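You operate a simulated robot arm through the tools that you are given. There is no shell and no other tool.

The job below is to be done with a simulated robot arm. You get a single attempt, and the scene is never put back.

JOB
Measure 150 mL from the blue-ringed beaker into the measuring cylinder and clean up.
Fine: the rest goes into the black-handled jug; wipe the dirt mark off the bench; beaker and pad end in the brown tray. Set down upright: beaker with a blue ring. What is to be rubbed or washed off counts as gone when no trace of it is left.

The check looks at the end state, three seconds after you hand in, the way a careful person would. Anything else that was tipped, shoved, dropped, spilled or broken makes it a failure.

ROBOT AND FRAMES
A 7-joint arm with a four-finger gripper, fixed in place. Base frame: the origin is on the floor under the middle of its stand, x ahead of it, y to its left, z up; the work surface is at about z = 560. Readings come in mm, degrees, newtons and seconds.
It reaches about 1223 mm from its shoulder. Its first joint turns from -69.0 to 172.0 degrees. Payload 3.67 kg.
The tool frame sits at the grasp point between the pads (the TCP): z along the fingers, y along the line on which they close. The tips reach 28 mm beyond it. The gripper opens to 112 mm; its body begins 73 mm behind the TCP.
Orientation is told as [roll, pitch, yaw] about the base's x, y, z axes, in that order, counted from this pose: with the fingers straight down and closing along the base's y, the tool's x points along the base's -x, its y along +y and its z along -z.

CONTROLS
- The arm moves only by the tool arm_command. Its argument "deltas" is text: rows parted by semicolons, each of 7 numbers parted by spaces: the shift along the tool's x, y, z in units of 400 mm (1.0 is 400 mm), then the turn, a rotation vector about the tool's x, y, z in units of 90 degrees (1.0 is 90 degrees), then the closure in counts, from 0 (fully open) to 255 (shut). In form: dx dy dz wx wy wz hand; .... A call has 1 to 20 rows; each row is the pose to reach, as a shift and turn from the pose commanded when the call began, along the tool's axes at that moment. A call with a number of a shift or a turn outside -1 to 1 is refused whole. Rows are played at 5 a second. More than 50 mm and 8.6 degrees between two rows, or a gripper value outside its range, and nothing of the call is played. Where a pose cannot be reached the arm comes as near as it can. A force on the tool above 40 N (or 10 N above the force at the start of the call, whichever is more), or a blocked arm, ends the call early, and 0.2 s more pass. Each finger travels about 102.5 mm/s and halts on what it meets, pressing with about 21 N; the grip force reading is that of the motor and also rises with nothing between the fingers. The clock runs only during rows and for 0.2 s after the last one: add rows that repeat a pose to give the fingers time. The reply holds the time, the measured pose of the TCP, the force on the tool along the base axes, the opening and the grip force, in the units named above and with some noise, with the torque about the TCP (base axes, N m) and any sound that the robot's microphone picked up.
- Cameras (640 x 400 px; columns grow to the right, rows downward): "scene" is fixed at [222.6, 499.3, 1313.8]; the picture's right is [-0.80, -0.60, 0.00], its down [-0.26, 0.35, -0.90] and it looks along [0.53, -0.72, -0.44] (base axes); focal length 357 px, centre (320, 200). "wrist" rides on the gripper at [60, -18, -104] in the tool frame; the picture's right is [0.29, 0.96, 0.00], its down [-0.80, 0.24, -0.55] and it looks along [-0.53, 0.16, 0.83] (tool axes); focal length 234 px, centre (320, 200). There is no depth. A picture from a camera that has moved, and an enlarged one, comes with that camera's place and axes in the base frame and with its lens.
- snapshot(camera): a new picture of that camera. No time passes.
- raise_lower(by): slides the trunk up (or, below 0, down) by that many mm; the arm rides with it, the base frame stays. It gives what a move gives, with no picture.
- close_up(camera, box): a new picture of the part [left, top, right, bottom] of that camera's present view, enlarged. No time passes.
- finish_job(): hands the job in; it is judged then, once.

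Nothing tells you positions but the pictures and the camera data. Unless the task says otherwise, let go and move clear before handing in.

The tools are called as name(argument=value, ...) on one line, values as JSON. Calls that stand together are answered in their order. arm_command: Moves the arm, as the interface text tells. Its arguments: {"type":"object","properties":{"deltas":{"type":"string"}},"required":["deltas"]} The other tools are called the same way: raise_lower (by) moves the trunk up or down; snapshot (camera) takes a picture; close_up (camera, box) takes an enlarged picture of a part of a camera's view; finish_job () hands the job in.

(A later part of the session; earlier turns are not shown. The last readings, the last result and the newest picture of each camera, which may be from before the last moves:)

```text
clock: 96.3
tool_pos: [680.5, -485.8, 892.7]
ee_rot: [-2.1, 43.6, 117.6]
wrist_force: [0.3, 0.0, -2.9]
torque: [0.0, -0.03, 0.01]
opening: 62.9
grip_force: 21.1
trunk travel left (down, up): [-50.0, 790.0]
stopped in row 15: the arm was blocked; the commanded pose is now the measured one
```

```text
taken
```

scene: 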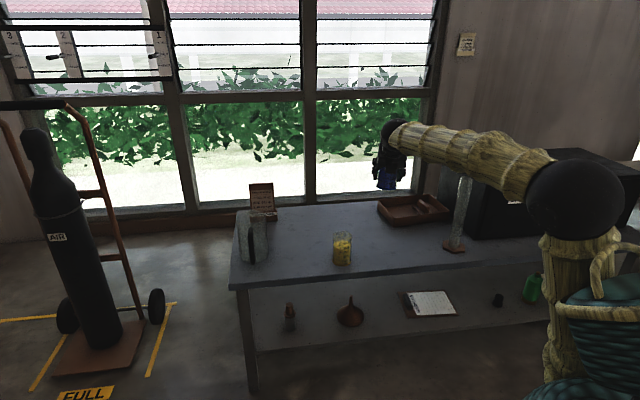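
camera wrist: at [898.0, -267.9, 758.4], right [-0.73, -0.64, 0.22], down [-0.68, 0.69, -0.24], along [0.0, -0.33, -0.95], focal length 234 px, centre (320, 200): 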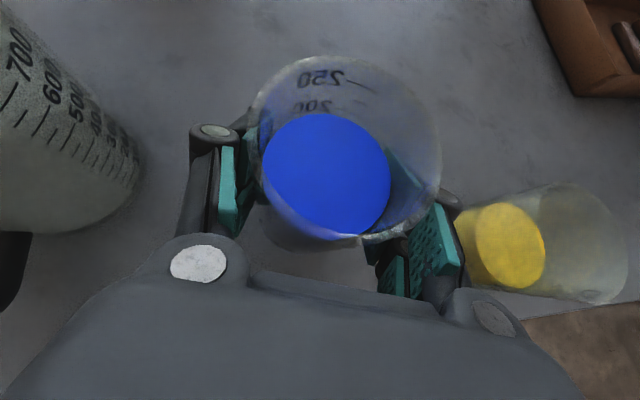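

The arm hit another joint limit: the hand dipped about 5 degrees and 37 mm, but the liquid is safe. A steeper hand has moved freely everywhere, so I'll carry the beaker tilted about 25 degrees forward. It would only start to spill near 46 degrees.

arm_command(deltas="0 0 0 0 -0.02 -0.004 170; 0 0 0 0 -0.06 -0.01 170; 0 0 0 0 -0.1 -0.016 170; 0 0 0 0 -0.14 -0.02 170; 0 0 0 0 -0.18 -0.0245 170; 0 0 0 0 -0.205 -0.0245 170; 0 0 0 0 -0.218 -0.0245 170; 0 0 0 0 -0.218 -0.0245 170; 0 0 0 0 -0.218 -0.0245 170")

snapshot(camera="wrist")

snapshot(camera="scene")

```text
clock: 98.3
tool_pos: [677.8, -484.3, 895.1]
ee_rot: [-0.5, 24.3, 120.7]
wrist_force: [-0.2, 0.4, -2.5]
torque: [0.04, 0.02, -0.02]
opening: 63.2
grip_force: 20.5
trunk travel left (down, up): [-50.0, 790.0]
```

```text
taken
camera wrist: at [700.3, -487.2, 1015.7], right [-0.69, -0.72, 0.11], down [-0.69, 0.7, 0.18], along [-0.2, 0.04, -0.98], focal length 234 px, centre (320, 200)
```

wrist: 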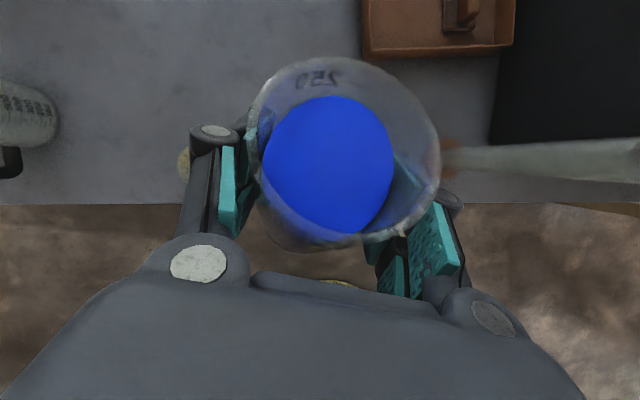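

```text
taken
```

scene: 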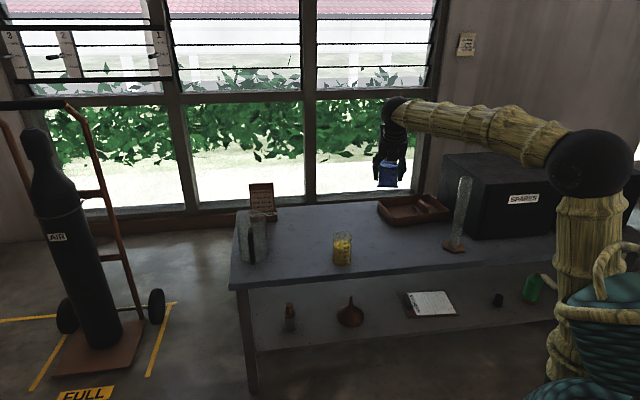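

Tilted and steady, with the liquid well short of the rim. I'll raise the trunk 100 mm, then carry the beaker slowly to a point behind the cylinder, in line with the pour direction.

raise_lower(by=100)

arm_command(deltas="-0.0023 0.0123 0.0012 0 0 0 170; -0.0078 0.0417 0.004 0 0 0 170; -0.0161 0.0855 0.0082 0 0 0 170; -0.0275 0.1464 0.014 0 0 0 170; -0.0403 0.2149 0.0206 0 0 0 170; -0.0532 0.2833 0.0271 0 0 0 170; -0.066 0.3517 0.0337 0 0 0 170; -0.0789 0.4202 0.0402 0 0 0 170; -0.0917 0.4886 0.0468 0 0 0 170; -0.1037 0.5522 0.0529 0 0 0 170; -0.1139 0.6063 0.058 0 0 0 170; -0.1212 0.6453 0.0618 0 0 0 170; -0.1258 0.6699 0.0641 0 0 0 170; -0.1285 0.6843 0.0655 0 0 0 170; -0.1285 0.6843 0.0655 0 0 0 170; -0.1285 0.6843 0.0655 0 0 0 170")

snapshot(camera="wrist")

snapshot(camera="scene")

```text
clock: 99.6
tool_pos: [677.7, -485.2, 995.5]
ee_rot: [-0.2, 24.2, 120.6]
wrist_force: [0.7, -0.3, -2.2]
torque: [0.0, 0.03, 0.0]
opening: 62.9
grip_force: 21.5
trunk travel left (down, up): [-150.0, 690.0]
```

```text
clock: 103.0
tool_pos: [500.8, -595.6, 940.1]
ee_rot: [1.2, 24.0, 118.5]
wrist_force: [0.9, -0.8, -3.1]
torque: [-0.05, -0.01, 0.0]
opening: 62.9
grip_force: 21.2
out of reach, approached as far as the arm can: row 8, 9, 10, 11, 12, 13, 14, 15, 16
trunk travel left (down, up): [-150.0, 690.0]
```

```text
taken
camera wrist: at [525.1, -598.4, 1059.6], right [-0.72, -0.68, 0.13], down [-0.66, 0.73, 0.19], along [-0.22, 0.05, -0.97], focal length 234 px, centre (320, 200)
```

wrist: 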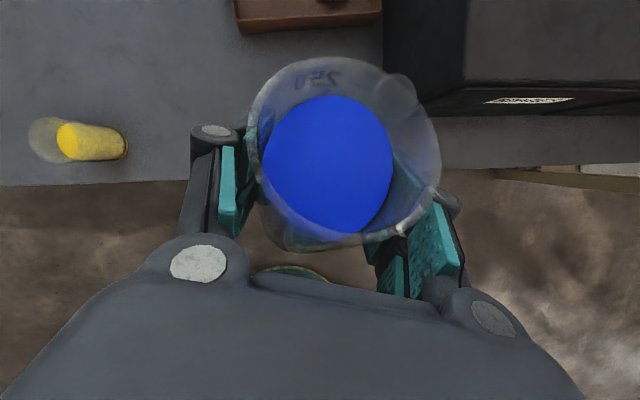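

```text
taken
```

scene: 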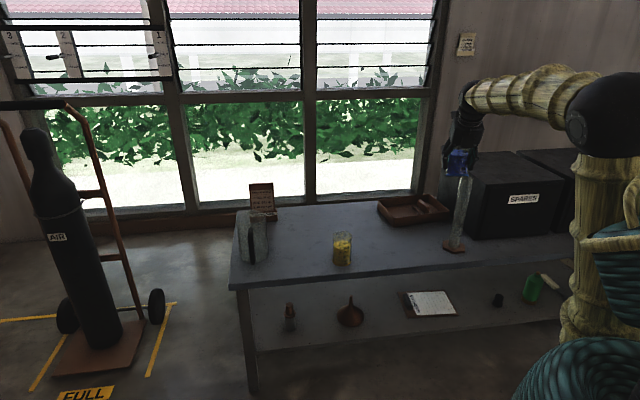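

The arm cannot fold further in that direction. A sideways pour direction (heading about -130) keeps the hand farther out, where it has moved freely. First I'll move the beaker back out to roomy ground.

arm_command(deltas="0.0042 -0.0115 0.0006 0 0 0 170; 0.0139 -0.0385 0.0019 0 0 0 170; 0.0287 -0.0794 0.0039 0 0 0 170; 0.0492 -0.1361 0.0067 0 0 0 170; 0.0722 -0.1996 0.0098 0 0 0 170; 0.0952 -0.2631 0.0129 0 0 0 170; 0.1181 -0.3266 0.016 0 0 0 170; 0.1378 -0.381 0.0186 0 0 0 170; 0.1543 -0.4266 0.0208 0 0 0 170; 0.165 -0.456 0.0223 0 0 0 170; 0.1707 -0.4719 0.0231 0 0 0 170; 0.174 -0.481 0.0235 0 0 0 170; 0.174 -0.481 0.0235 0 0 0 170; 0.174 -0.481 0.0235 0 0 0 170")

snapshot(camera="wrist")

```text
clock: 106.0
tool_pos: [703.5, -566.0, 956.8]
ee_rot: [1.1, 24.0, 118.5]
wrist_force: [-0.3, -0.7, -2.2]
torque: [-0.01, -0.01, 0.0]
opening: 60.2
grip_force: 21.2
trunk travel left (down, up): [-150.0, 690.0]
```

```text
taken
camera wrist: at [728.0, -568.1, 1076.8], right [-0.72, -0.68, 0.13], down [-0.66, 0.73, 0.19], along [-0.22, 0.05, -0.97], focal length 234 px, centre (320, 200)
```

wrist: 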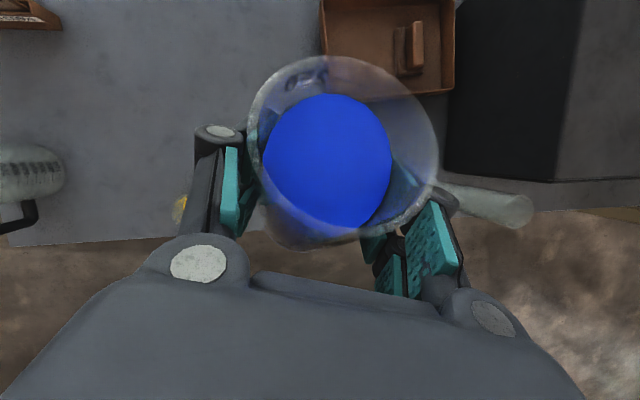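

The opening reading dropped from 63 to 60 mm, so I'll check how the beaker sits in the fingers before going on.

close_up(camera="wrist", box=[180, 40, 480, 300])

snapshot(camera="scene")

close_up(camera="scene", box=[360, 60, 470, 210])

```text
1.54 times, centred on (330, 170) of wrist
camera zoom: at [728.0, -568.1, 1076.8], right [-0.72, -0.68, 0.13], down [-0.66, 0.73, 0.19], along [-0.22, 0.05, -0.97], focal length 360 px, centre (305, 246)
```

zoom: 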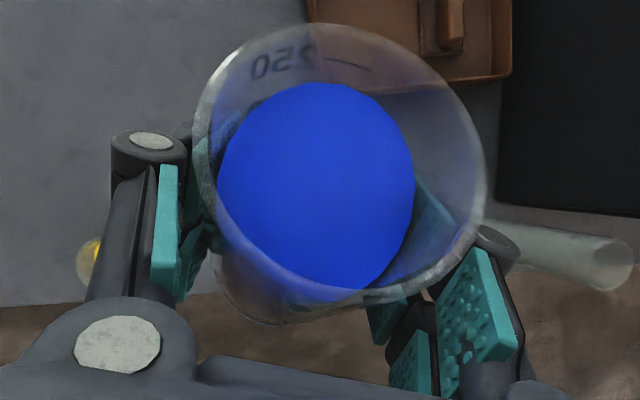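

```text
taken
```

scene: 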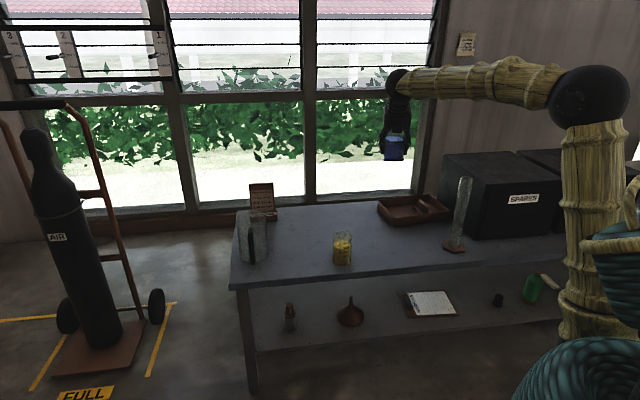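

```text
2.67 times, centred on (415, 135) of scene
camera zoom: at [222.6, 499.3, 1313.8], right [-0.8, -0.6, 0.0], down [-0.26, 0.35, -0.9], along [0.53, -0.72, -0.44], focal length 953 px, centre (67, 373)
```

zoom: 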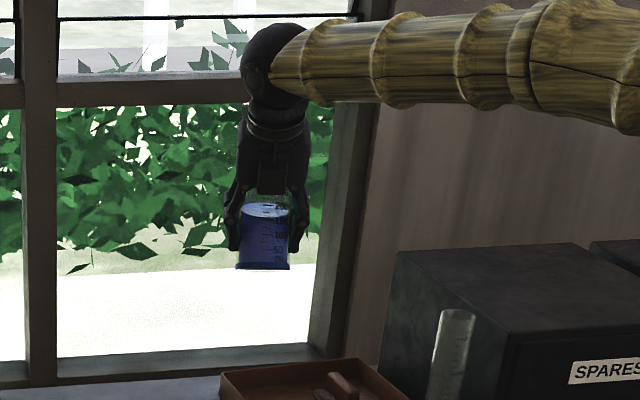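

The beaker turned slightly about its own axis in the grip but is still firmly held and not sliding out. I'll correct a small roll, then turn the heading slowly to -130 in place.

arm_command(deltas="0 0 0 0 0 0.009 170; 0 0 0 0 0 0.018 170; 0 0 0 0 0 0.0274 170; 0 0 0 0 0 0.0274 170; 0 0 0 0 0 0.0274 170")

arm_command(deltas="0 0 0 -0.0074 0 0.0167 170; 0 0 0 -0.0252 0 0.0567 170; 0 0 0 -0.0503 0 0.1131 170; 0 0 0 -0.0755 0 0.1695 170; 0 0 0 -0.1006 0 0.226 170; 0 0 0 -0.1258 0 0.2824 170; 0 0 0 -0.1509 0 0.3389 170; 0 0 0 -0.1761 0 0.3953 170; 0 0 0 -0.2012 0 0.4517 170; 0 0 0 -0.2264 0 0.5082 170; 0 0 0 -0.2515 0 0.5646 170; 0 0 0 -0.2738 0 0.6148 170; 0 0 0 -0.2885 0 0.6477 170; 0 0 0 -0.2974 0 0.6678 170; 0 0 0 -0.2974 0 0.6678 170; 0 0 0 -0.2974 0 0.6678 170")

snapshot(camera="wrist")

snapshot(camera="scene")

```text
clock: 107.2
tool_pos: [703.8, -566.6, 956.3]
ee_rot: [0.0, 24.0, 115.7]
wrist_force: [-0.4, -0.1, -2.2]
torque: [0.01, -0.01, -0.01]
opening: 60.6
grip_force: 21.3
trunk travel left (down, up): [-150.0, 690.0]
```

```text
clock: 110.6
tool_pos: [703.6, -565.5, 954.7]
ee_rot: [0.0, 23.9, 50.1]
wrist_force: [-0.1, 0.3, -1.8]
torque: [0.01, 0.02, 0.01]
opening: 60.4
grip_force: 20.7
trunk travel left (down, up): [-150.0, 690.0]
```

```text
taken
camera wrist: at [710.1, -586.6, 1075.4], right [-0.9, 0.41, 0.12], down [0.43, 0.88, 0.18], along [-0.03, 0.21, -0.98], focal length 234 px, centre (320, 200)
```

wrist: 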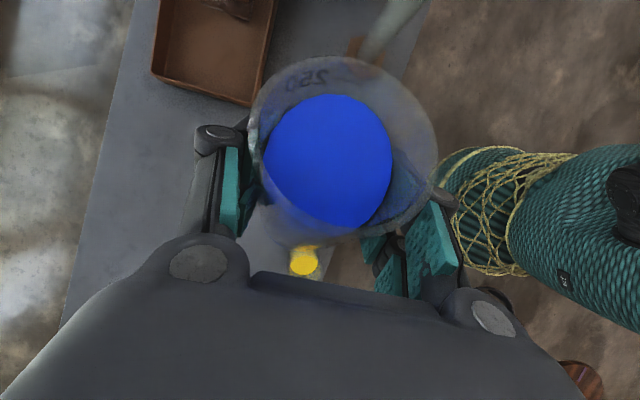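

```text
taken
```

scene: 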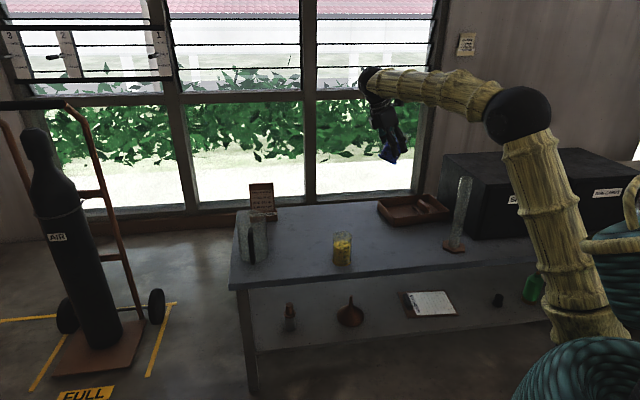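

The pose is exact and comfortable now. I'll verify the liquid level and look for any spill on the bench or floor.

close_up(camera="scene", box=[355, 100, 425, 175])

close_up(camera="scene", box=[220, 190, 480, 400])

close_up(camera="wrist", box=[220, 30, 470, 280])

```text
5.33 times, centred on (390, 138) of scene
camera zoom: at [222.6, 499.3, 1313.8], right [-0.8, -0.6, 0.0], down [-0.26, 0.35, -0.9], along [0.53, -0.72, -0.44], focal length 1905 px, centre (-53, 533)
```

zoom: 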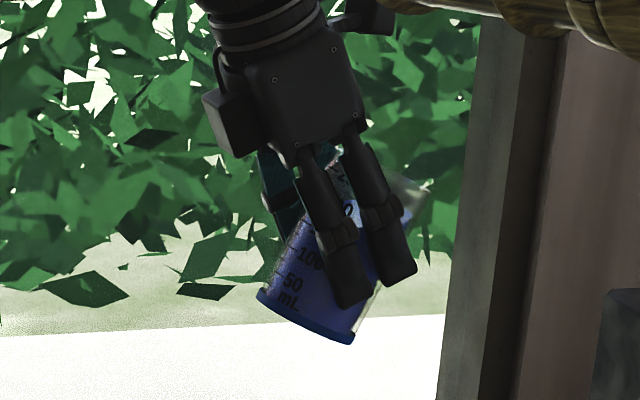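

```text
1.90 times, centred on (350, 295) of scene
camera zoom: at [222.6, 499.3, 1313.8], right [-0.8, -0.6, 0.0], down [-0.26, 0.35, -0.9], along [0.53, -0.72, -0.44], focal length 680 px, centre (263, 19)
```

zoom: 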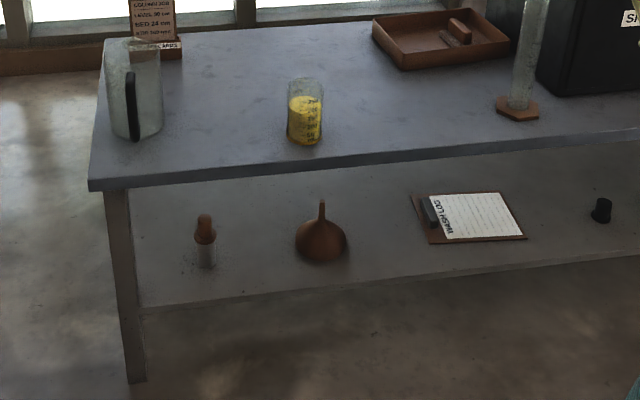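

```text
1.60 times, centred on (345, 155) of wrist
camera zoom: at [710.1, -586.6, 1075.4], right [-0.9, 0.41, 0.12], down [0.43, 0.88, 0.18], along [-0.03, 0.21, -0.98], focal length 375 px, centre (280, 272)
```

zoom: 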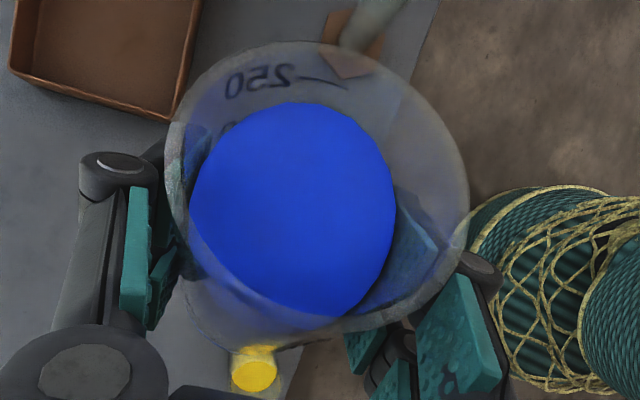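

No spill anywhere. The liquid is still about 200 mL. Next I'll carry the beaker to a point 80 mm behind the cylinder along the pour direction, staying high.

arm_command(deltas="0.0104 0.0052 0.005 0 0 0 170; 0.0348 0.0175 0.0166 0 0 0 170; 0.0718 0.036 0.0343 0 0 0 170; 0.1191 0.0598 0.0569 0 0 0 170; 0.1728 0.0867 0.0826 0 0 0 170; 0.2261 0.1135 0.108 0 0 0 170; 0.2753 0.1382 0.1315 0 0 0 170; 0.3167 0.159 0.1513 0 0 0 170; 0.3452 0.1733 0.165 0 0 0 170; 0.3619 0.1816 0.1729 0 0 0 170; 0.37 0.1857 0.1768 0 0 0 170; 0.37 0.1857 0.1768 0 0 0 170; 0.37 0.1857 0.1768 0 0 0 170; 0.37 0.1857 0.1768 0 0 0 170")

snapshot(camera="wrist")

close_up(camera="scene", box=[370, 90, 520, 260])

```text
clock: 113.6
tool_pos: [541.1, -642.8, 953.4]
ee_rot: [0.0, 24.1, 49.9]
wrist_force: [0.7, -0.1, -2.2]
torque: [0.03, 0.03, 0.01]
opening: 60.2
grip_force: 20.6
trunk travel left (down, up): [-150.0, 690.0]
```

```text
taken
camera wrist: at [547.9, -664.7, 1073.1], right [-0.9, 0.41, 0.12], down [0.43, 0.89, 0.18], along [-0.03, 0.21, -0.98], focal length 234 px, centre (320, 200)
```

wrist: 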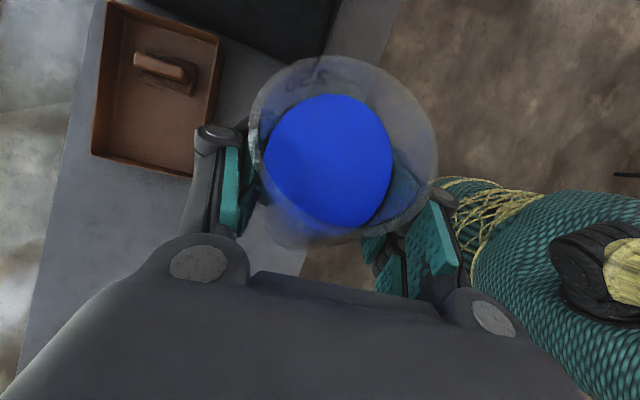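

```text
2.35 times, centred on (445, 175) of scene
camera zoom: at [222.6, 499.3, 1313.8], right [-0.8, -0.6, 0.0], down [-0.26, 0.35, -0.9], along [0.53, -0.72, -0.44], focal length 841 px, centre (26, 259)
```

zoom: 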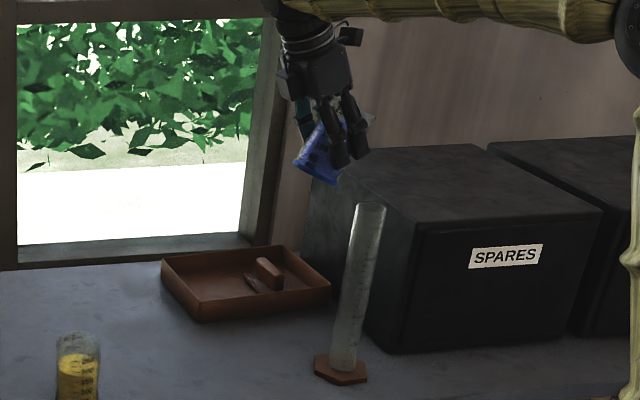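

The cylinder is in clear side view and the beaker hangs behind and above it. I'll tilt to 40 degrees (still below spilling) and come down partway to check the alignment of the lip.

arm_command(deltas="-0.0012 -0.0001 0.0077 0 -0.01 0 170; -0.0041 -0.0004 0.0255 0 -0.033 0 170; -0.0075 -0.0007 0.0459 0 -0.06 0 170; -0.0108 -0.001 0.0664 0 -0.087 0 170; -0.0141 -0.0014 0.0868 0 -0.113 0 170; -0.0172 -0.0017 0.1059 0 -0.138 0 170; -0.0195 -0.0019 0.1199 0 -0.157 0 170; -0.0207 -0.002 0.1276 0 -0.1667 0 170; -0.0207 -0.002 0.1276 0 -0.1667 0 170; -0.0207 -0.002 0.1276 0 -0.1667 0 170; -0.0207 -0.002 0.1276 0 -0.1667 0 170")

snapshot(camera="wrist")

close_up(camera="scene", box=[410, 110, 500, 215])

```text
clock: 116.0
tool_pos: [533.2, -653.5, 901.7]
ee_rot: [0.0, 9.0, 50.0]
wrist_force: [0.5, 0.3, -2.2]
torque: [-0.03, 0.0, 0.0]
opening: 60.2
grip_force: 20.6
trunk travel left (down, up): [-150.0, 690.0]
```

```text
taken
camera wrist: at [520.1, -699.1, 1014.9], right [-0.92, 0.4, 0.05], down [0.38, 0.82, 0.42], along [0.13, 0.4, -0.91], focal length 234 px, centre (320, 200)
```

wrist: 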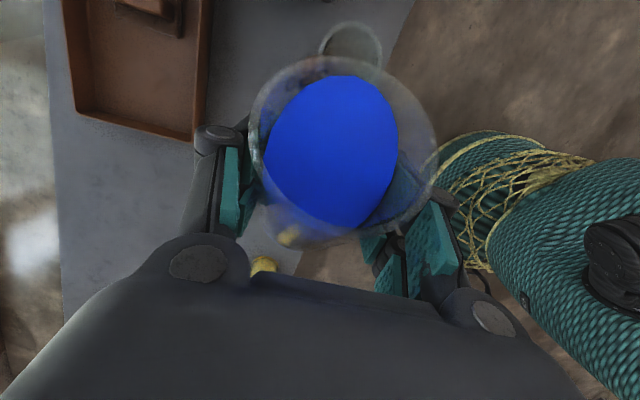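

```text
3.81 times, centred on (455, 162) of scene
camera zoom: at [222.6, 499.3, 1313.8], right [-0.8, -0.6, 0.0], down [-0.26, 0.35, -0.9], along [0.53, -0.72, -0.44], focal length 1361 px, centre (-194, 343)
```

zoom: 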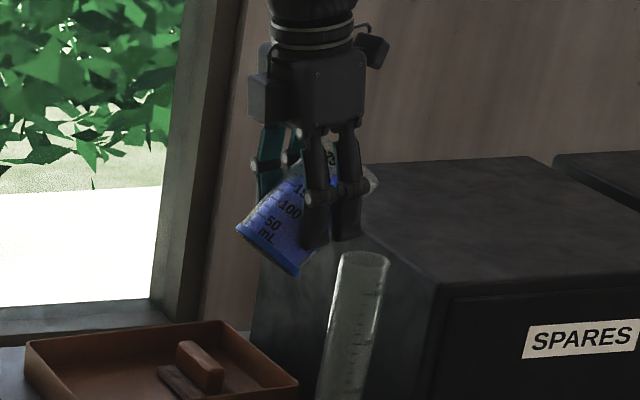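

close_up(camera="wrist", box=[290, 0, 410, 100])

close_up(camera="scene", box=[430, 140, 480, 200])

```text
4.00 times, centred on (350, 50) of wrist
camera zoom: at [520.1, -699.1, 1014.9], right [-0.92, 0.4, 0.05], down [0.38, 0.82, 0.42], along [0.13, 0.4, -0.91], focal length 937 px, centre (200, 800)
```

zoom: 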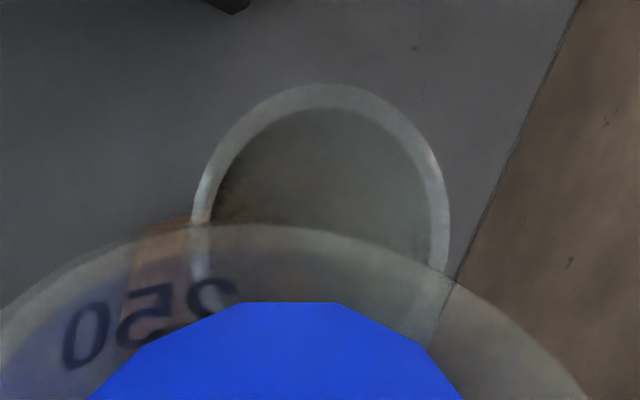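

```text
6.67 times, centred on (455, 170) of scene
camera zoom: at [222.6, 499.3, 1313.8], right [-0.8, -0.6, 0.0], down [-0.26, 0.35, -0.9], along [0.53, -0.72, -0.44], focal length 2382 px, centre (-580, 400)
```

zoom: 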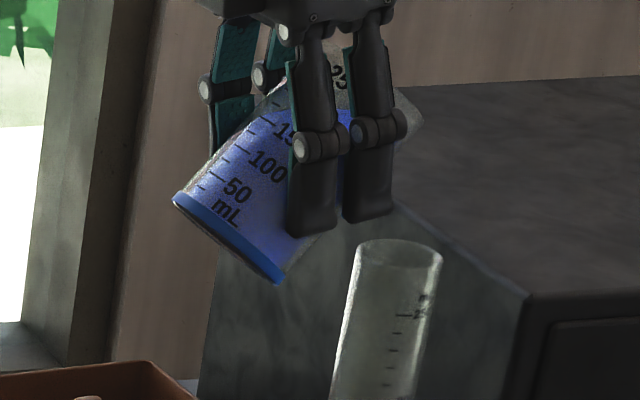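

close_up(camera="scene", box=[452, 148, 476, 186])

close_up(camera="wrist", box=[230, 30, 450, 250])

```text
10.53 times, centred on (464, 167) of scene
camera zoom: at [222.6, 499.3, 1313.8], right [-0.8, -0.6, 0.0], down [-0.26, 0.35, -0.9], along [0.53, -0.72, -0.44], focal length 3760 px, centre (-1196, 547)
```

zoom: 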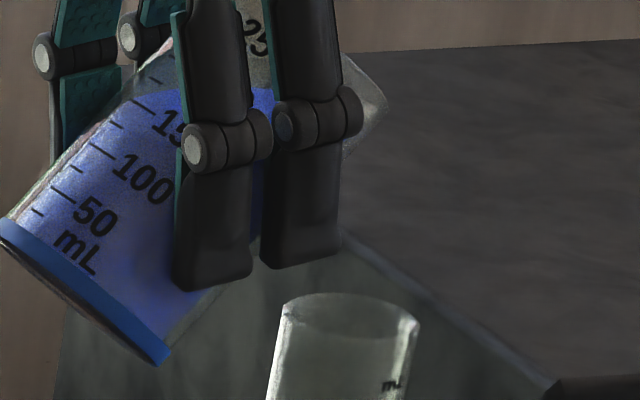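

```text
1.82 times, centred on (340, 140) of wrist
camera zoom: at [520.1, -699.1, 1014.9], right [-0.92, 0.4, 0.05], down [0.38, 0.82, 0.42], along [0.13, 0.4, -0.91], focal length 426 px, centre (284, 309)
```

zoom: 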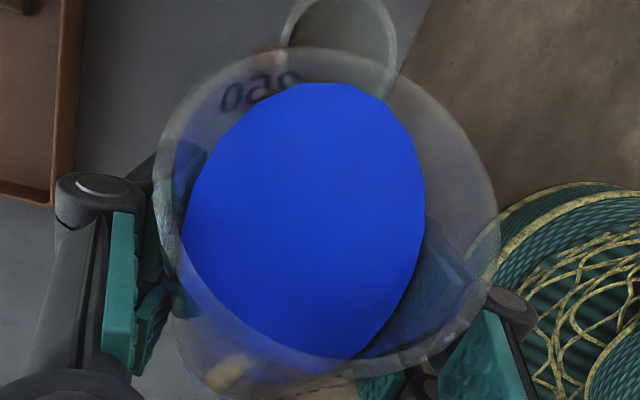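

The lip is about 7 mm behind the cylinder's axis and centred sideways. That suits the roughly 36 mm bore. I'll descend at this tilt until the lip is about 22 mm above the cylinder's rim.

arm_command(deltas="-0.0018 0 0.0113 0 0 0 170; -0.0056 0 0.0353 0 0 0 170; -0.0103 0 0.0653 0 0 0 170; -0.0151 0 0.0953 0 0 0 170; -0.0186 0 0.1178 0 0 0 170; -0.0203 0 0.1284 0 0 0 170; -0.0203 0 0.1284 0 0 0 170; -0.0203 0 0.1284 0 0 0 170; -0.0203 0 0.1284 0 0 0 170")

close_up(camera="scene", box=[445, 145, 485, 205])

close_up(camera="wrist", box=[230, 0, 450, 200])

```text
clock: 118.0
tool_pos: [532.8, -654.0, 848.7]
ee_rot: [0.0, 9.0, 49.9]
wrist_force: [0.5, -0.4, -2.6]
torque: [-0.02, 0.01, -0.02]
opening: 60.5
grip_force: 20.8
trunk travel left (down, up): [-150.0, 690.0]
```

```text
6.67 times, centred on (465, 175) of scene
camera zoom: at [222.6, 499.3, 1313.8], right [-0.8, -0.6, 0.0], down [-0.26, 0.35, -0.9], along [0.53, -0.72, -0.44], focal length 2382 px, centre (-647, 367)
```

zoom: 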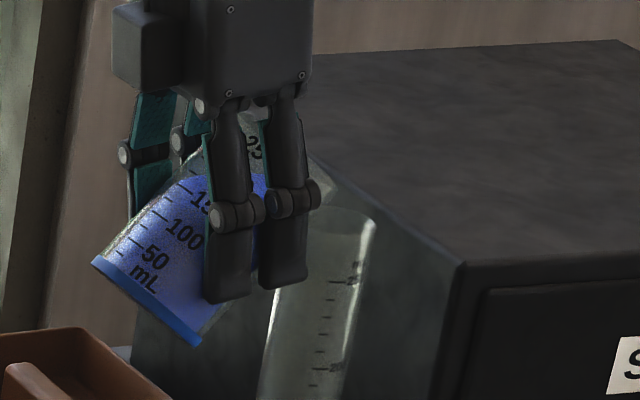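

```text
2.00 times, centred on (340, 100) of wrist
camera zoom: at [519.9, -699.2, 961.8], right [-0.92, 0.4, 0.05], down [0.38, 0.82, 0.42], along [0.13, 0.4, -0.91], focal length 468 px, centre (280, 400)
```

zoom: 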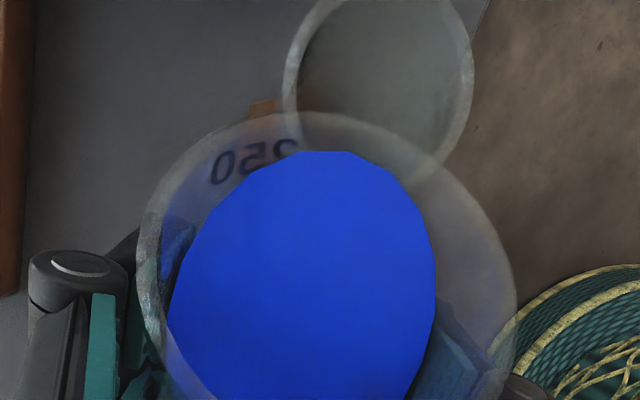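

Both views agree the lip is about 9 mm behind the axis, 22 mm above the rim, and centred sideways. I'll begin tilting in small steps, keeping the lip in place, and watch the cylinder.

arm_command(deltas="-0.0004 0 -0.004 0 -0.016 0 170; -0.0009 0 -0.008 0 -0.032 0 170; -0.0013 0 -0.012 0 -0.048 0 170; -0.0018 0 -0.016 0 -0.0644 0 170; -0.0018 0 -0.016 0 -0.0644 0 170; -0.0018 0 -0.016 0 -0.0644 0 170")

close_up(camera="scene", box=[445, 145, 485, 205])

close_up(camera="scene", box=[440, 190, 480, 258])

```text
clock: 119.4
tool_pos: [534.3, -652.7, 857.8]
ee_rot: [0.0, 3.2, 49.9]
wrist_force: [0.7, 0.0, -1.8]
torque: [-0.03, -0.01, 0.0]
opening: 59.9
grip_force: 21.6
trunk travel left (down, up): [-150.0, 690.0]
```

```text
6.67 times, centred on (465, 175) of scene
camera zoom: at [222.6, 499.3, 1313.8], right [-0.8, -0.6, 0.0], down [-0.26, 0.35, -0.9], along [0.53, -0.72, -0.44], focal length 2382 px, centre (-647, 367)
```

zoom: 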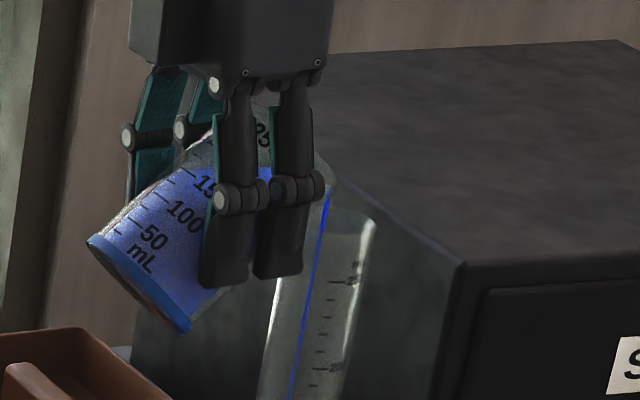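

```text
5.88 times, centred on (460, 224) of scene
camera zoom: at [222.6, 499.3, 1313.8], right [-0.8, -0.6, 0.0], down [-0.26, 0.35, -0.9], along [0.53, -0.72, -0.44], focal length 2102 px, centre (-504, 59)
```

zoom: 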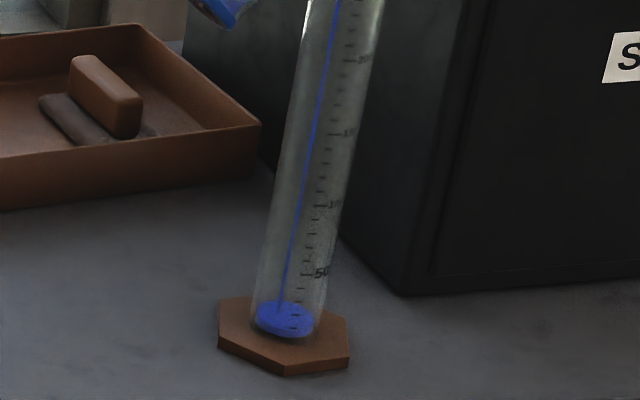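

The pour has begun: a thin stream falls straight into the cylinder, slightly towards its near wall. I'll shift the lip 4 mm forward and keep tilting slowly.

arm_command(deltas="0.004 0 -0.001 0 -0.004 0 170; 0.006 0 -0.003 0 -0.0125 0 170; 0.0065 0 -0.005 0 -0.021 0 170; 0.0068 0 -0.007 0 -0.029 0 170; 0.007 0 -0.009 0 -0.0375 0 170; 0.0073 0 -0.0105 0 -0.0455 0 170; 0.0077 0 -0.013 0 -0.056 0 170; 0.0081 0 -0.0153 0 -0.0667 0 170; 0.0081 0 -0.0153 0 -0.0667 0 170; 0.0081 0 -0.0153 0 -0.0667 0 170")

close_up(camera="scene", box=[445, 145, 485, 205])

close_up(camera="scene", box=[440, 190, 480, 258])

close_up(camera="wrist", box=[230, 0, 450, 200])

```text
clock: 121.6
tool_pos: [533.0, -655.1, 862.8]
ee_rot: [0.1, -2.8, 50.0]
wrist_force: [-0.3, 0.4, -3.1]
torque: [-0.01, -0.01, -0.02]
opening: 60.5
grip_force: 21.1
trunk travel left (down, up): [-150.0, 690.0]
```

```text
6.67 times, centred on (465, 175) of scene
camera zoom: at [222.6, 499.3, 1313.8], right [-0.8, -0.6, 0.0], down [-0.26, 0.35, -0.9], along [0.53, -0.72, -0.44], focal length 2382 px, centre (-647, 367)
```

zoom: 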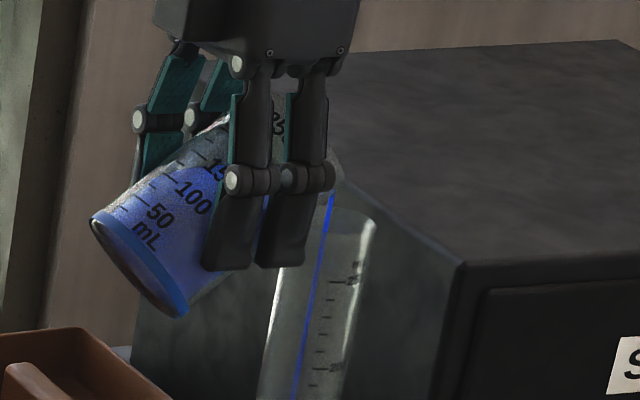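

```text
5.88 times, centred on (460, 224) of scene
camera zoom: at [222.6, 499.3, 1313.8], right [-0.8, -0.6, 0.0], down [-0.26, 0.35, -0.9], along [0.53, -0.72, -0.44], focal length 2102 px, centre (-504, 59)
```

zoom: 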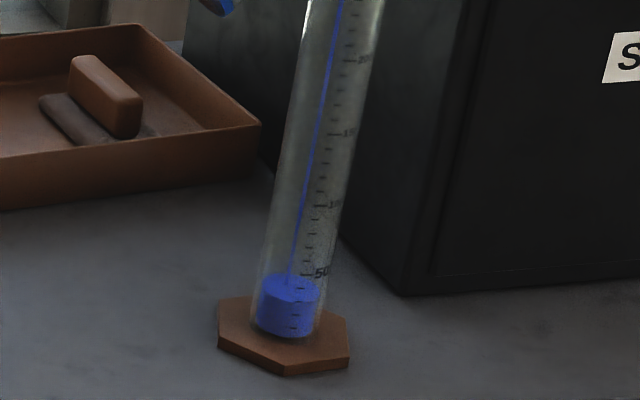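

```text
2.00 times, centred on (340, 100) of wrist
camera zoom: at [505.6, -716.7, 964.2], right [-0.92, 0.39, -0.01], down [0.31, 0.74, 0.59], along [0.24, 0.54, -0.81], focal length 468 px, centre (280, 400)
```

zoom: 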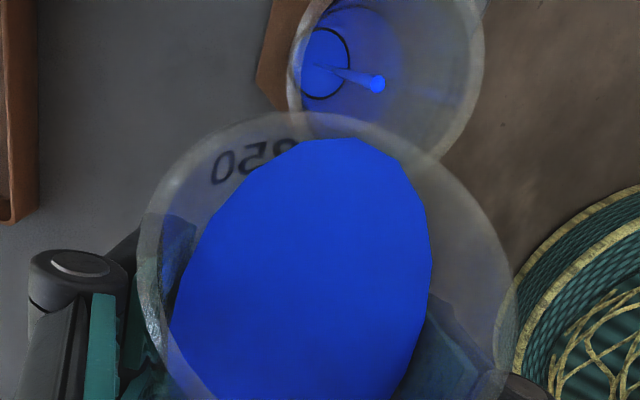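

The stream enters near the middle of the bore and the level is about 33 mL. I'll continue tilting at the same slow rate.

arm_command(deltas="-0.0002 0 -0.002 0 -0.008 0 170; -0.0004 0 -0.004 0 -0.0167 0 170; -0.0007 0 -0.006 0 -0.025 0 170; -0.0009 0 -0.008 0 -0.0333 0 170; -0.0011 0 -0.01 0 -0.0417 0 170; -0.0013 0 -0.012 0 -0.05 0 170; -0.0016 0 -0.014 0 -0.0583 0 170; -0.0018 0 -0.0159 0 -0.0667 0 170; -0.0018 0 -0.0159 0 -0.0667 0 170; -0.0018 0 -0.0159 0 -0.0667 0 170")

close_up(camera="scene", box=[445, 145, 485, 205])

close_up(camera="scene", box=[440, 190, 480, 258])

close_up(camera="wrist", box=[230, 0, 450, 200])

```text
clock: 123.8
tool_pos: [531.9, -654.5, 868.6]
ee_rot: [0.0, -8.8, 49.9]
wrist_force: [-0.2, 0.7, -2.6]
torque: [-0.01, 0.03, 0.02]
opening: 60.4
grip_force: 21.4
trunk travel left (down, up): [-150.0, 690.0]
```

```text
6.67 times, centred on (465, 175) of scene
camera zoom: at [222.6, 499.3, 1313.8], right [-0.8, -0.6, 0.0], down [-0.26, 0.35, -0.9], along [0.53, -0.72, -0.44], focal length 2382 px, centre (-647, 367)
```

zoom: 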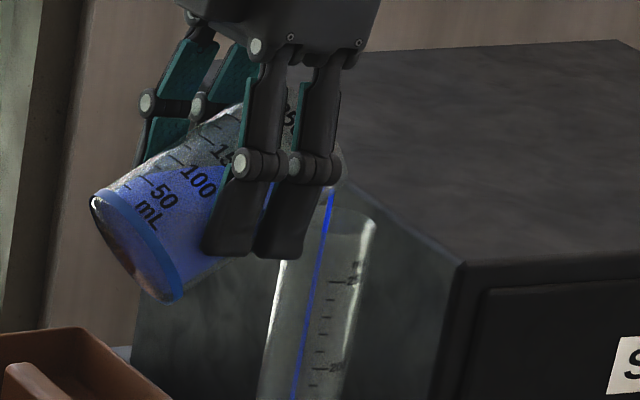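

```text
5.88 times, centred on (460, 224) of scene
camera zoom: at [222.6, 499.3, 1313.8], right [-0.8, -0.6, 0.0], down [-0.26, 0.35, -0.9], along [0.53, -0.72, -0.44], focal length 2102 px, centre (-504, 59)
```

zoom: 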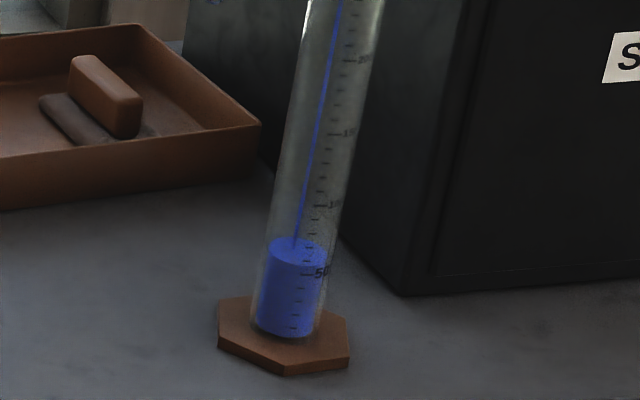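

```text
2.00 times, centred on (340, 100) of wrist
camera zoom: at [498.8, -724.3, 963.0], right [-0.92, 0.4, -0.04], down [0.27, 0.69, 0.67], along [0.3, 0.6, -0.74], focal length 468 px, centre (280, 400)
```

zoom: 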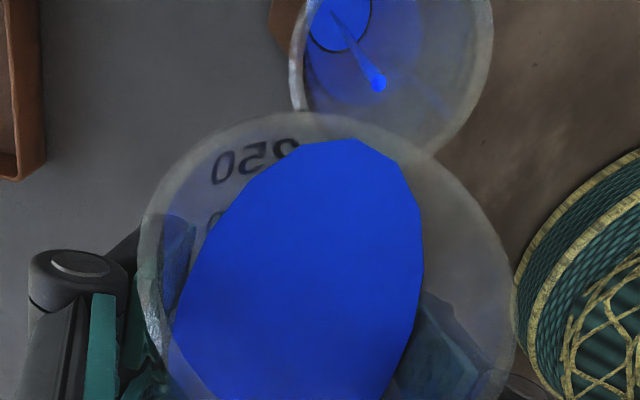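

About 58 mL now and everything lands inside. I'll continue to tilt with a longer hold at the end.

arm_command(deltas="-0.0002 0 -0.0019 0 -0.008 0 170; -0.0004 0 -0.0038 0 -0.016 0 170; -0.0006 0 -0.0057 0 -0.024 0 170; -0.0009 0 -0.0076 0 -0.032 0 170; -0.0011 0 -0.0095 0 -0.04 0 170; -0.0013 0 -0.0114 0 -0.048 0 170; -0.0015 0 -0.0132 0 -0.0556 0 170; -0.0015 0 -0.0132 0 -0.0556 0 170; -0.0015 0 -0.0132 0 -0.0556 0 170; -0.0015 0 -0.0132 0 -0.0556 0 170; -0.0015 0 -0.0132 0 -0.0556 0 170; -0.0015 0 -0.0132 0 -0.0556 0 170")

close_up(camera="scene", box=[445, 145, 485, 205])

close_up(camera="scene", box=[440, 190, 480, 258])

close_up(camera="wrist", box=[230, 0, 450, 200])

```text
clock: 126.4
tool_pos: [532.5, -654.9, 874.6]
ee_rot: [-0.1, -13.8, 50.0]
wrist_force: [-0.3, -0.3, -1.5]
torque: [0.0, 0.03, -0.01]
opening: 60.3
grip_force: 21.7
trunk travel left (down, up): [-150.0, 690.0]
```

```text
6.67 times, centred on (465, 175) of scene
camera zoom: at [222.6, 499.3, 1313.8], right [-0.8, -0.6, 0.0], down [-0.26, 0.35, -0.9], along [0.53, -0.72, -0.44], focal length 2382 px, centre (-647, 367)
```

zoom: 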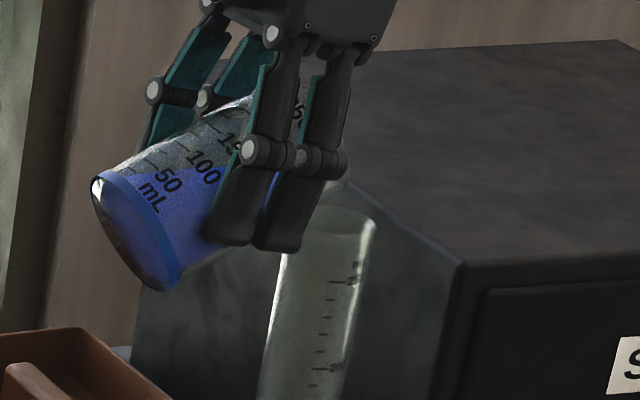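

```text
5.88 times, centred on (460, 224) of scene
camera zoom: at [222.6, 499.3, 1313.8], right [-0.8, -0.6, 0.0], down [-0.26, 0.35, -0.9], along [0.53, -0.72, -0.44], focal length 2102 px, centre (-504, 59)
```

zoom: 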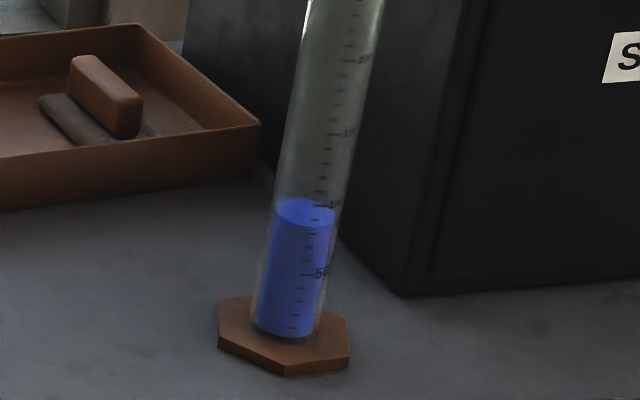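

```text
2.00 times, centred on (340, 100) of wrist
camera zoom: at [493.4, -730.6, 961.0], right [-0.91, 0.4, -0.07], down [0.23, 0.65, 0.73], along [0.34, 0.65, -0.68], focal length 468 px, centre (280, 400)
```

zoom: 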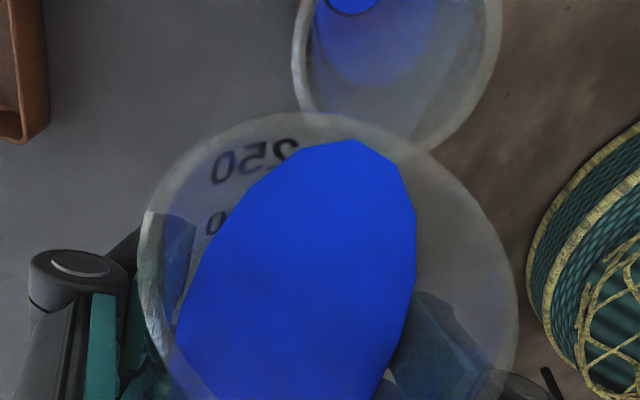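

Flow has stopped at 63 degrees with about 86 mL in the cylinder. I'll continue by 5 degrees and hold again.

arm_command(deltas="-0.0002 0 -0.0019 0 -0.008 0 170; -0.0004 0 -0.0038 0 -0.016 0 170; -0.0006 0 -0.0057 0 -0.024 0 170; -0.0009 0 -0.0076 0 -0.032 0 170; -0.0011 0 -0.0095 0 -0.04 0 170; -0.0013 0 -0.0114 0 -0.048 0 170; -0.0015 0 -0.0133 0 -0.0556 0 170; -0.0015 0 -0.0133 0 -0.0556 0 170; -0.0015 0 -0.0133 0 -0.0556 0 170; -0.0015 0 -0.0133 0 -0.0556 0 170; -0.0015 0 -0.0133 0 -0.0556 0 170; -0.0015 0 -0.0133 0 -0.0556 0 170")

close_up(camera="scene", box=[445, 145, 485, 205])

close_up(camera="scene", box=[450, 205, 474, 245])

close_up(camera="wrist", box=[230, 0, 450, 200])

```text
clock: 129.0
tool_pos: [532.5, -655.0, 879.3]
ee_rot: [0.0, -18.8, 50.1]
wrist_force: [-0.5, 0.0, -1.3]
torque: [-0.01, -0.02, 0.02]
opening: 60.4
grip_force: 20.9
trunk travel left (down, up): [-150.0, 690.0]
```

```text
6.67 times, centred on (465, 175) of scene
camera zoom: at [222.6, 499.3, 1313.8], right [-0.8, -0.6, 0.0], down [-0.26, 0.35, -0.9], along [0.53, -0.72, -0.44], focal length 2382 px, centre (-647, 367)
```

zoom: 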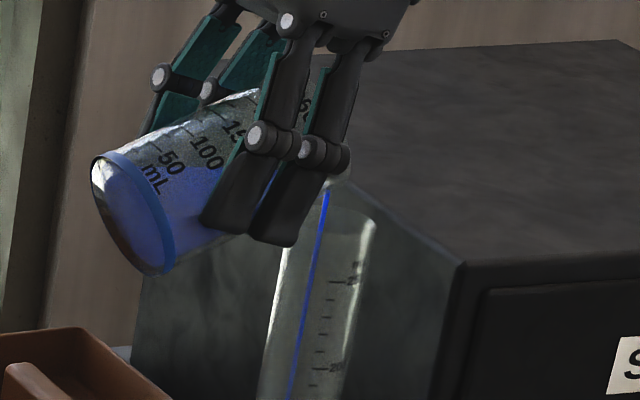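

```text
10.00 times, centred on (462, 225) of scene
camera zoom: at [222.6, 499.3, 1313.8], right [-0.8, -0.6, 0.0], down [-0.26, 0.35, -0.9], along [0.53, -0.72, -0.44], focal length 3572 px, centre (-1100, -50)
```

zoom: 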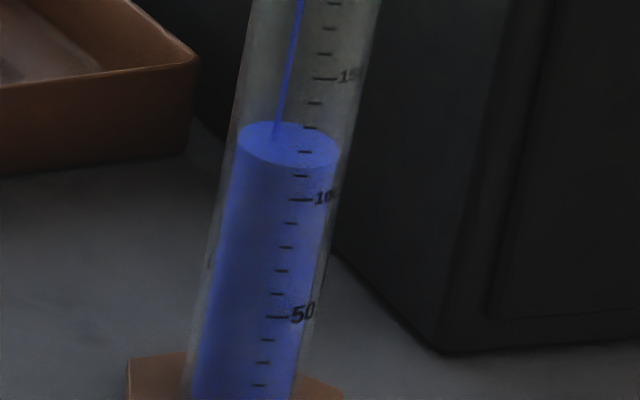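

```text
2.00 times, centred on (340, 100) of wrist
camera zoom: at [489.4, -736.4, 958.6], right [-0.91, 0.41, -0.09], down [0.19, 0.6, 0.78], along [0.37, 0.69, -0.62], focal length 468 px, centre (280, 400)
```

zoom: 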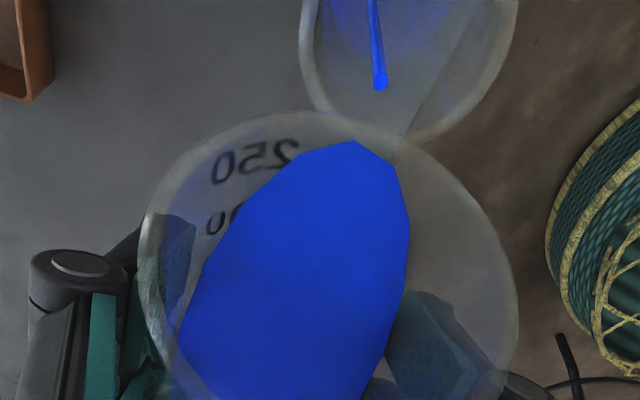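

About 111 mL and still running a little. I'll tilt 3 degrees more and hold until the stream ends.

arm_command(deltas="0 0 0 0 0 0 170; -0.0003 0 -0.002 0 -0.0083 0 170; -0.0006 0 -0.0039 0 -0.0167 0 170; -0.0008 0 -0.0058 0 -0.025 0 170; -0.0011 0 -0.0078 0 -0.0333 0 170; -0.0011 0 -0.0078 0 -0.0333 0 170; -0.0011 0 -0.0078 0 -0.0333 0 170; -0.0011 0 -0.0078 0 -0.0333 0 170; -0.0011 0 -0.0078 0 -0.0333 0 170; -0.0011 0 -0.0078 0 -0.0333 0 170; -0.0011 0 -0.0078 0 -0.0333 0 170; -0.0011 0 -0.0078 0 -0.0333 0 170")

close_up(camera="scene", box=[445, 145, 485, 205])

close_up(camera="scene", box=[450, 200, 474, 240])

```text
clock: 131.6
tool_pos: [532.7, -656.0, 881.6]
ee_rot: [-0.1, -21.9, 49.9]
wrist_force: [0.4, 0.4, -1.1]
torque: [0.01, 0.01, 0.03]
opening: 60.3
grip_force: 20.9
trunk travel left (down, up): [-150.0, 690.0]
```

```text
6.67 times, centred on (465, 175) of scene
camera zoom: at [222.6, 499.3, 1313.8], right [-0.8, -0.6, 0.0], down [-0.26, 0.35, -0.9], along [0.53, -0.72, -0.44], focal length 2382 px, centre (-647, 367)
```

zoom: 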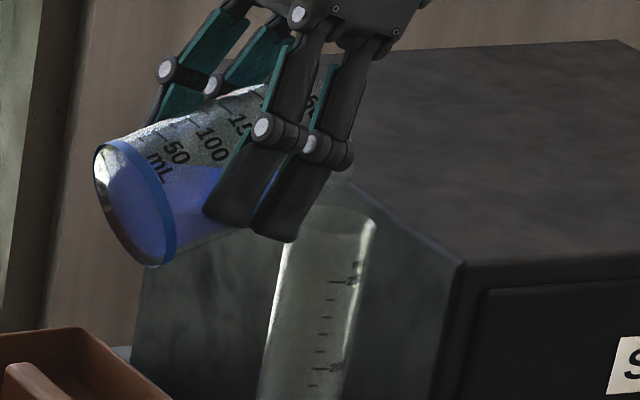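

```text
10.00 times, centred on (462, 220) of scene
camera zoom: at [222.6, 499.3, 1313.8], right [-0.8, -0.6, 0.0], down [-0.26, 0.35, -0.9], along [0.53, -0.72, -0.44], focal length 3572 px, centre (-1100, 0)
```

zoom: 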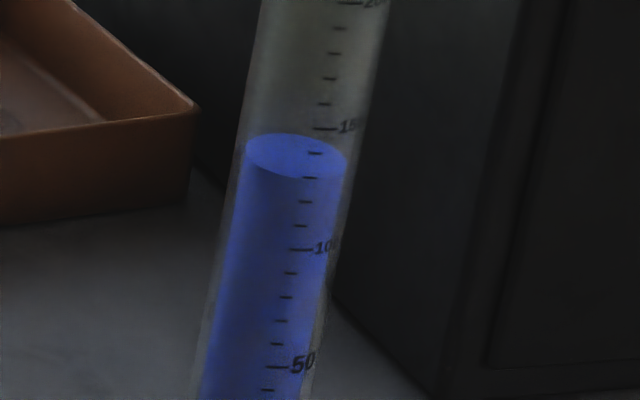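

Stopped again, reading about 128 mL. Another 3 degrees with a hold should bring it to the mid-140s.

arm_command(deltas="-0.0002 0 -0.0016 0 -0.0067 0 170; -0.0004 0 -0.0032 0 -0.0133 0 170; -0.0006 0 -0.0047 0 -0.02 0 170; -0.0008 0 -0.0063 0 -0.0267 0 170; -0.001 0 -0.0079 0 -0.0333 0 170; -0.001 0 -0.0079 0 -0.0333 0 170; -0.001 0 -0.0079 0 -0.0333 0 170; -0.001 0 -0.0079 0 -0.0333 0 170; -0.001 0 -0.0079 0 -0.0333 0 170; -0.001 0 -0.0079 0 -0.0333 0 170; -0.001 0 -0.0079 0 -0.0333 0 170; -0.001 0 -0.0079 0 -0.0333 0 170; -0.001 0 -0.0079 0 -0.0333 0 170")

close_up(camera="scene", box=[445, 145, 485, 205])

close_up(camera="scene", box=[450, 200, 474, 240])

```text
clock: 134.4
tool_pos: [529.3, -656.8, 885.9]
ee_rot: [-0.1, -24.9, 50.0]
wrist_force: [0.0, -0.4, -1.8]
torque: [0.0, 0.03, -0.03]
opening: 60.3
grip_force: 21.1
trunk travel left (down, up): [-150.0, 690.0]
```

```text
6.67 times, centred on (465, 175) of scene
camera zoom: at [222.6, 499.3, 1313.8], right [-0.8, -0.6, 0.0], down [-0.26, 0.35, -0.9], along [0.53, -0.72, -0.44], focal length 2382 px, centre (-647, 367)
```

zoom: 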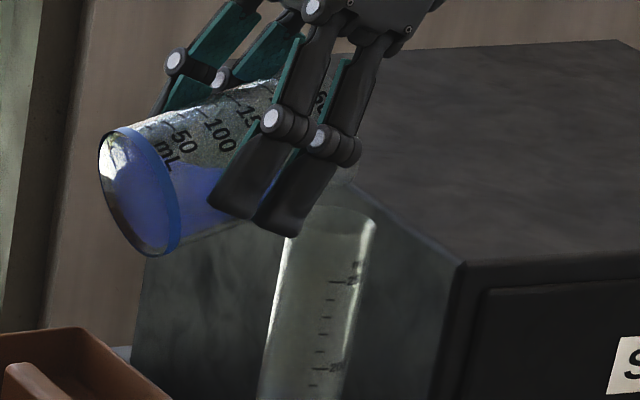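

```text
10.00 times, centred on (462, 220) of scene
camera zoom: at [222.6, 499.3, 1313.8], right [-0.8, -0.6, 0.0], down [-0.26, 0.35, -0.9], along [0.53, -0.72, -0.44], focal length 3572 px, centre (-1100, 0)
```

zoom: 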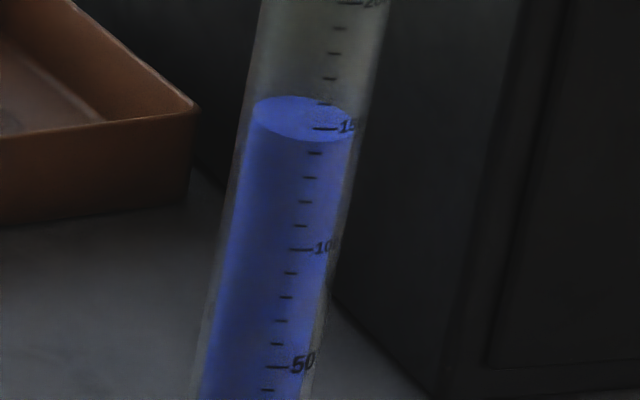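

close_up(camera="scene", box=[454, 205, 470, 220])

```text
16.00 times, centred on (462, 212) of scene
camera zoom: at [222.6, 499.3, 1313.8], right [-0.8, -0.6, 0.0], down [-0.26, 0.35, -0.9], along [0.53, -0.72, -0.44], focal length 5716 px, centre (-1952, 0)
```

zoom: 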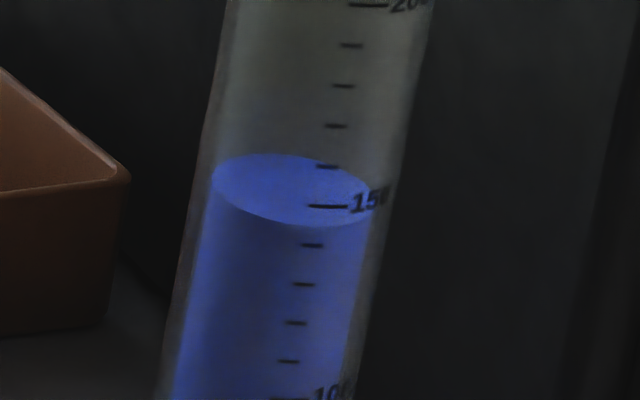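

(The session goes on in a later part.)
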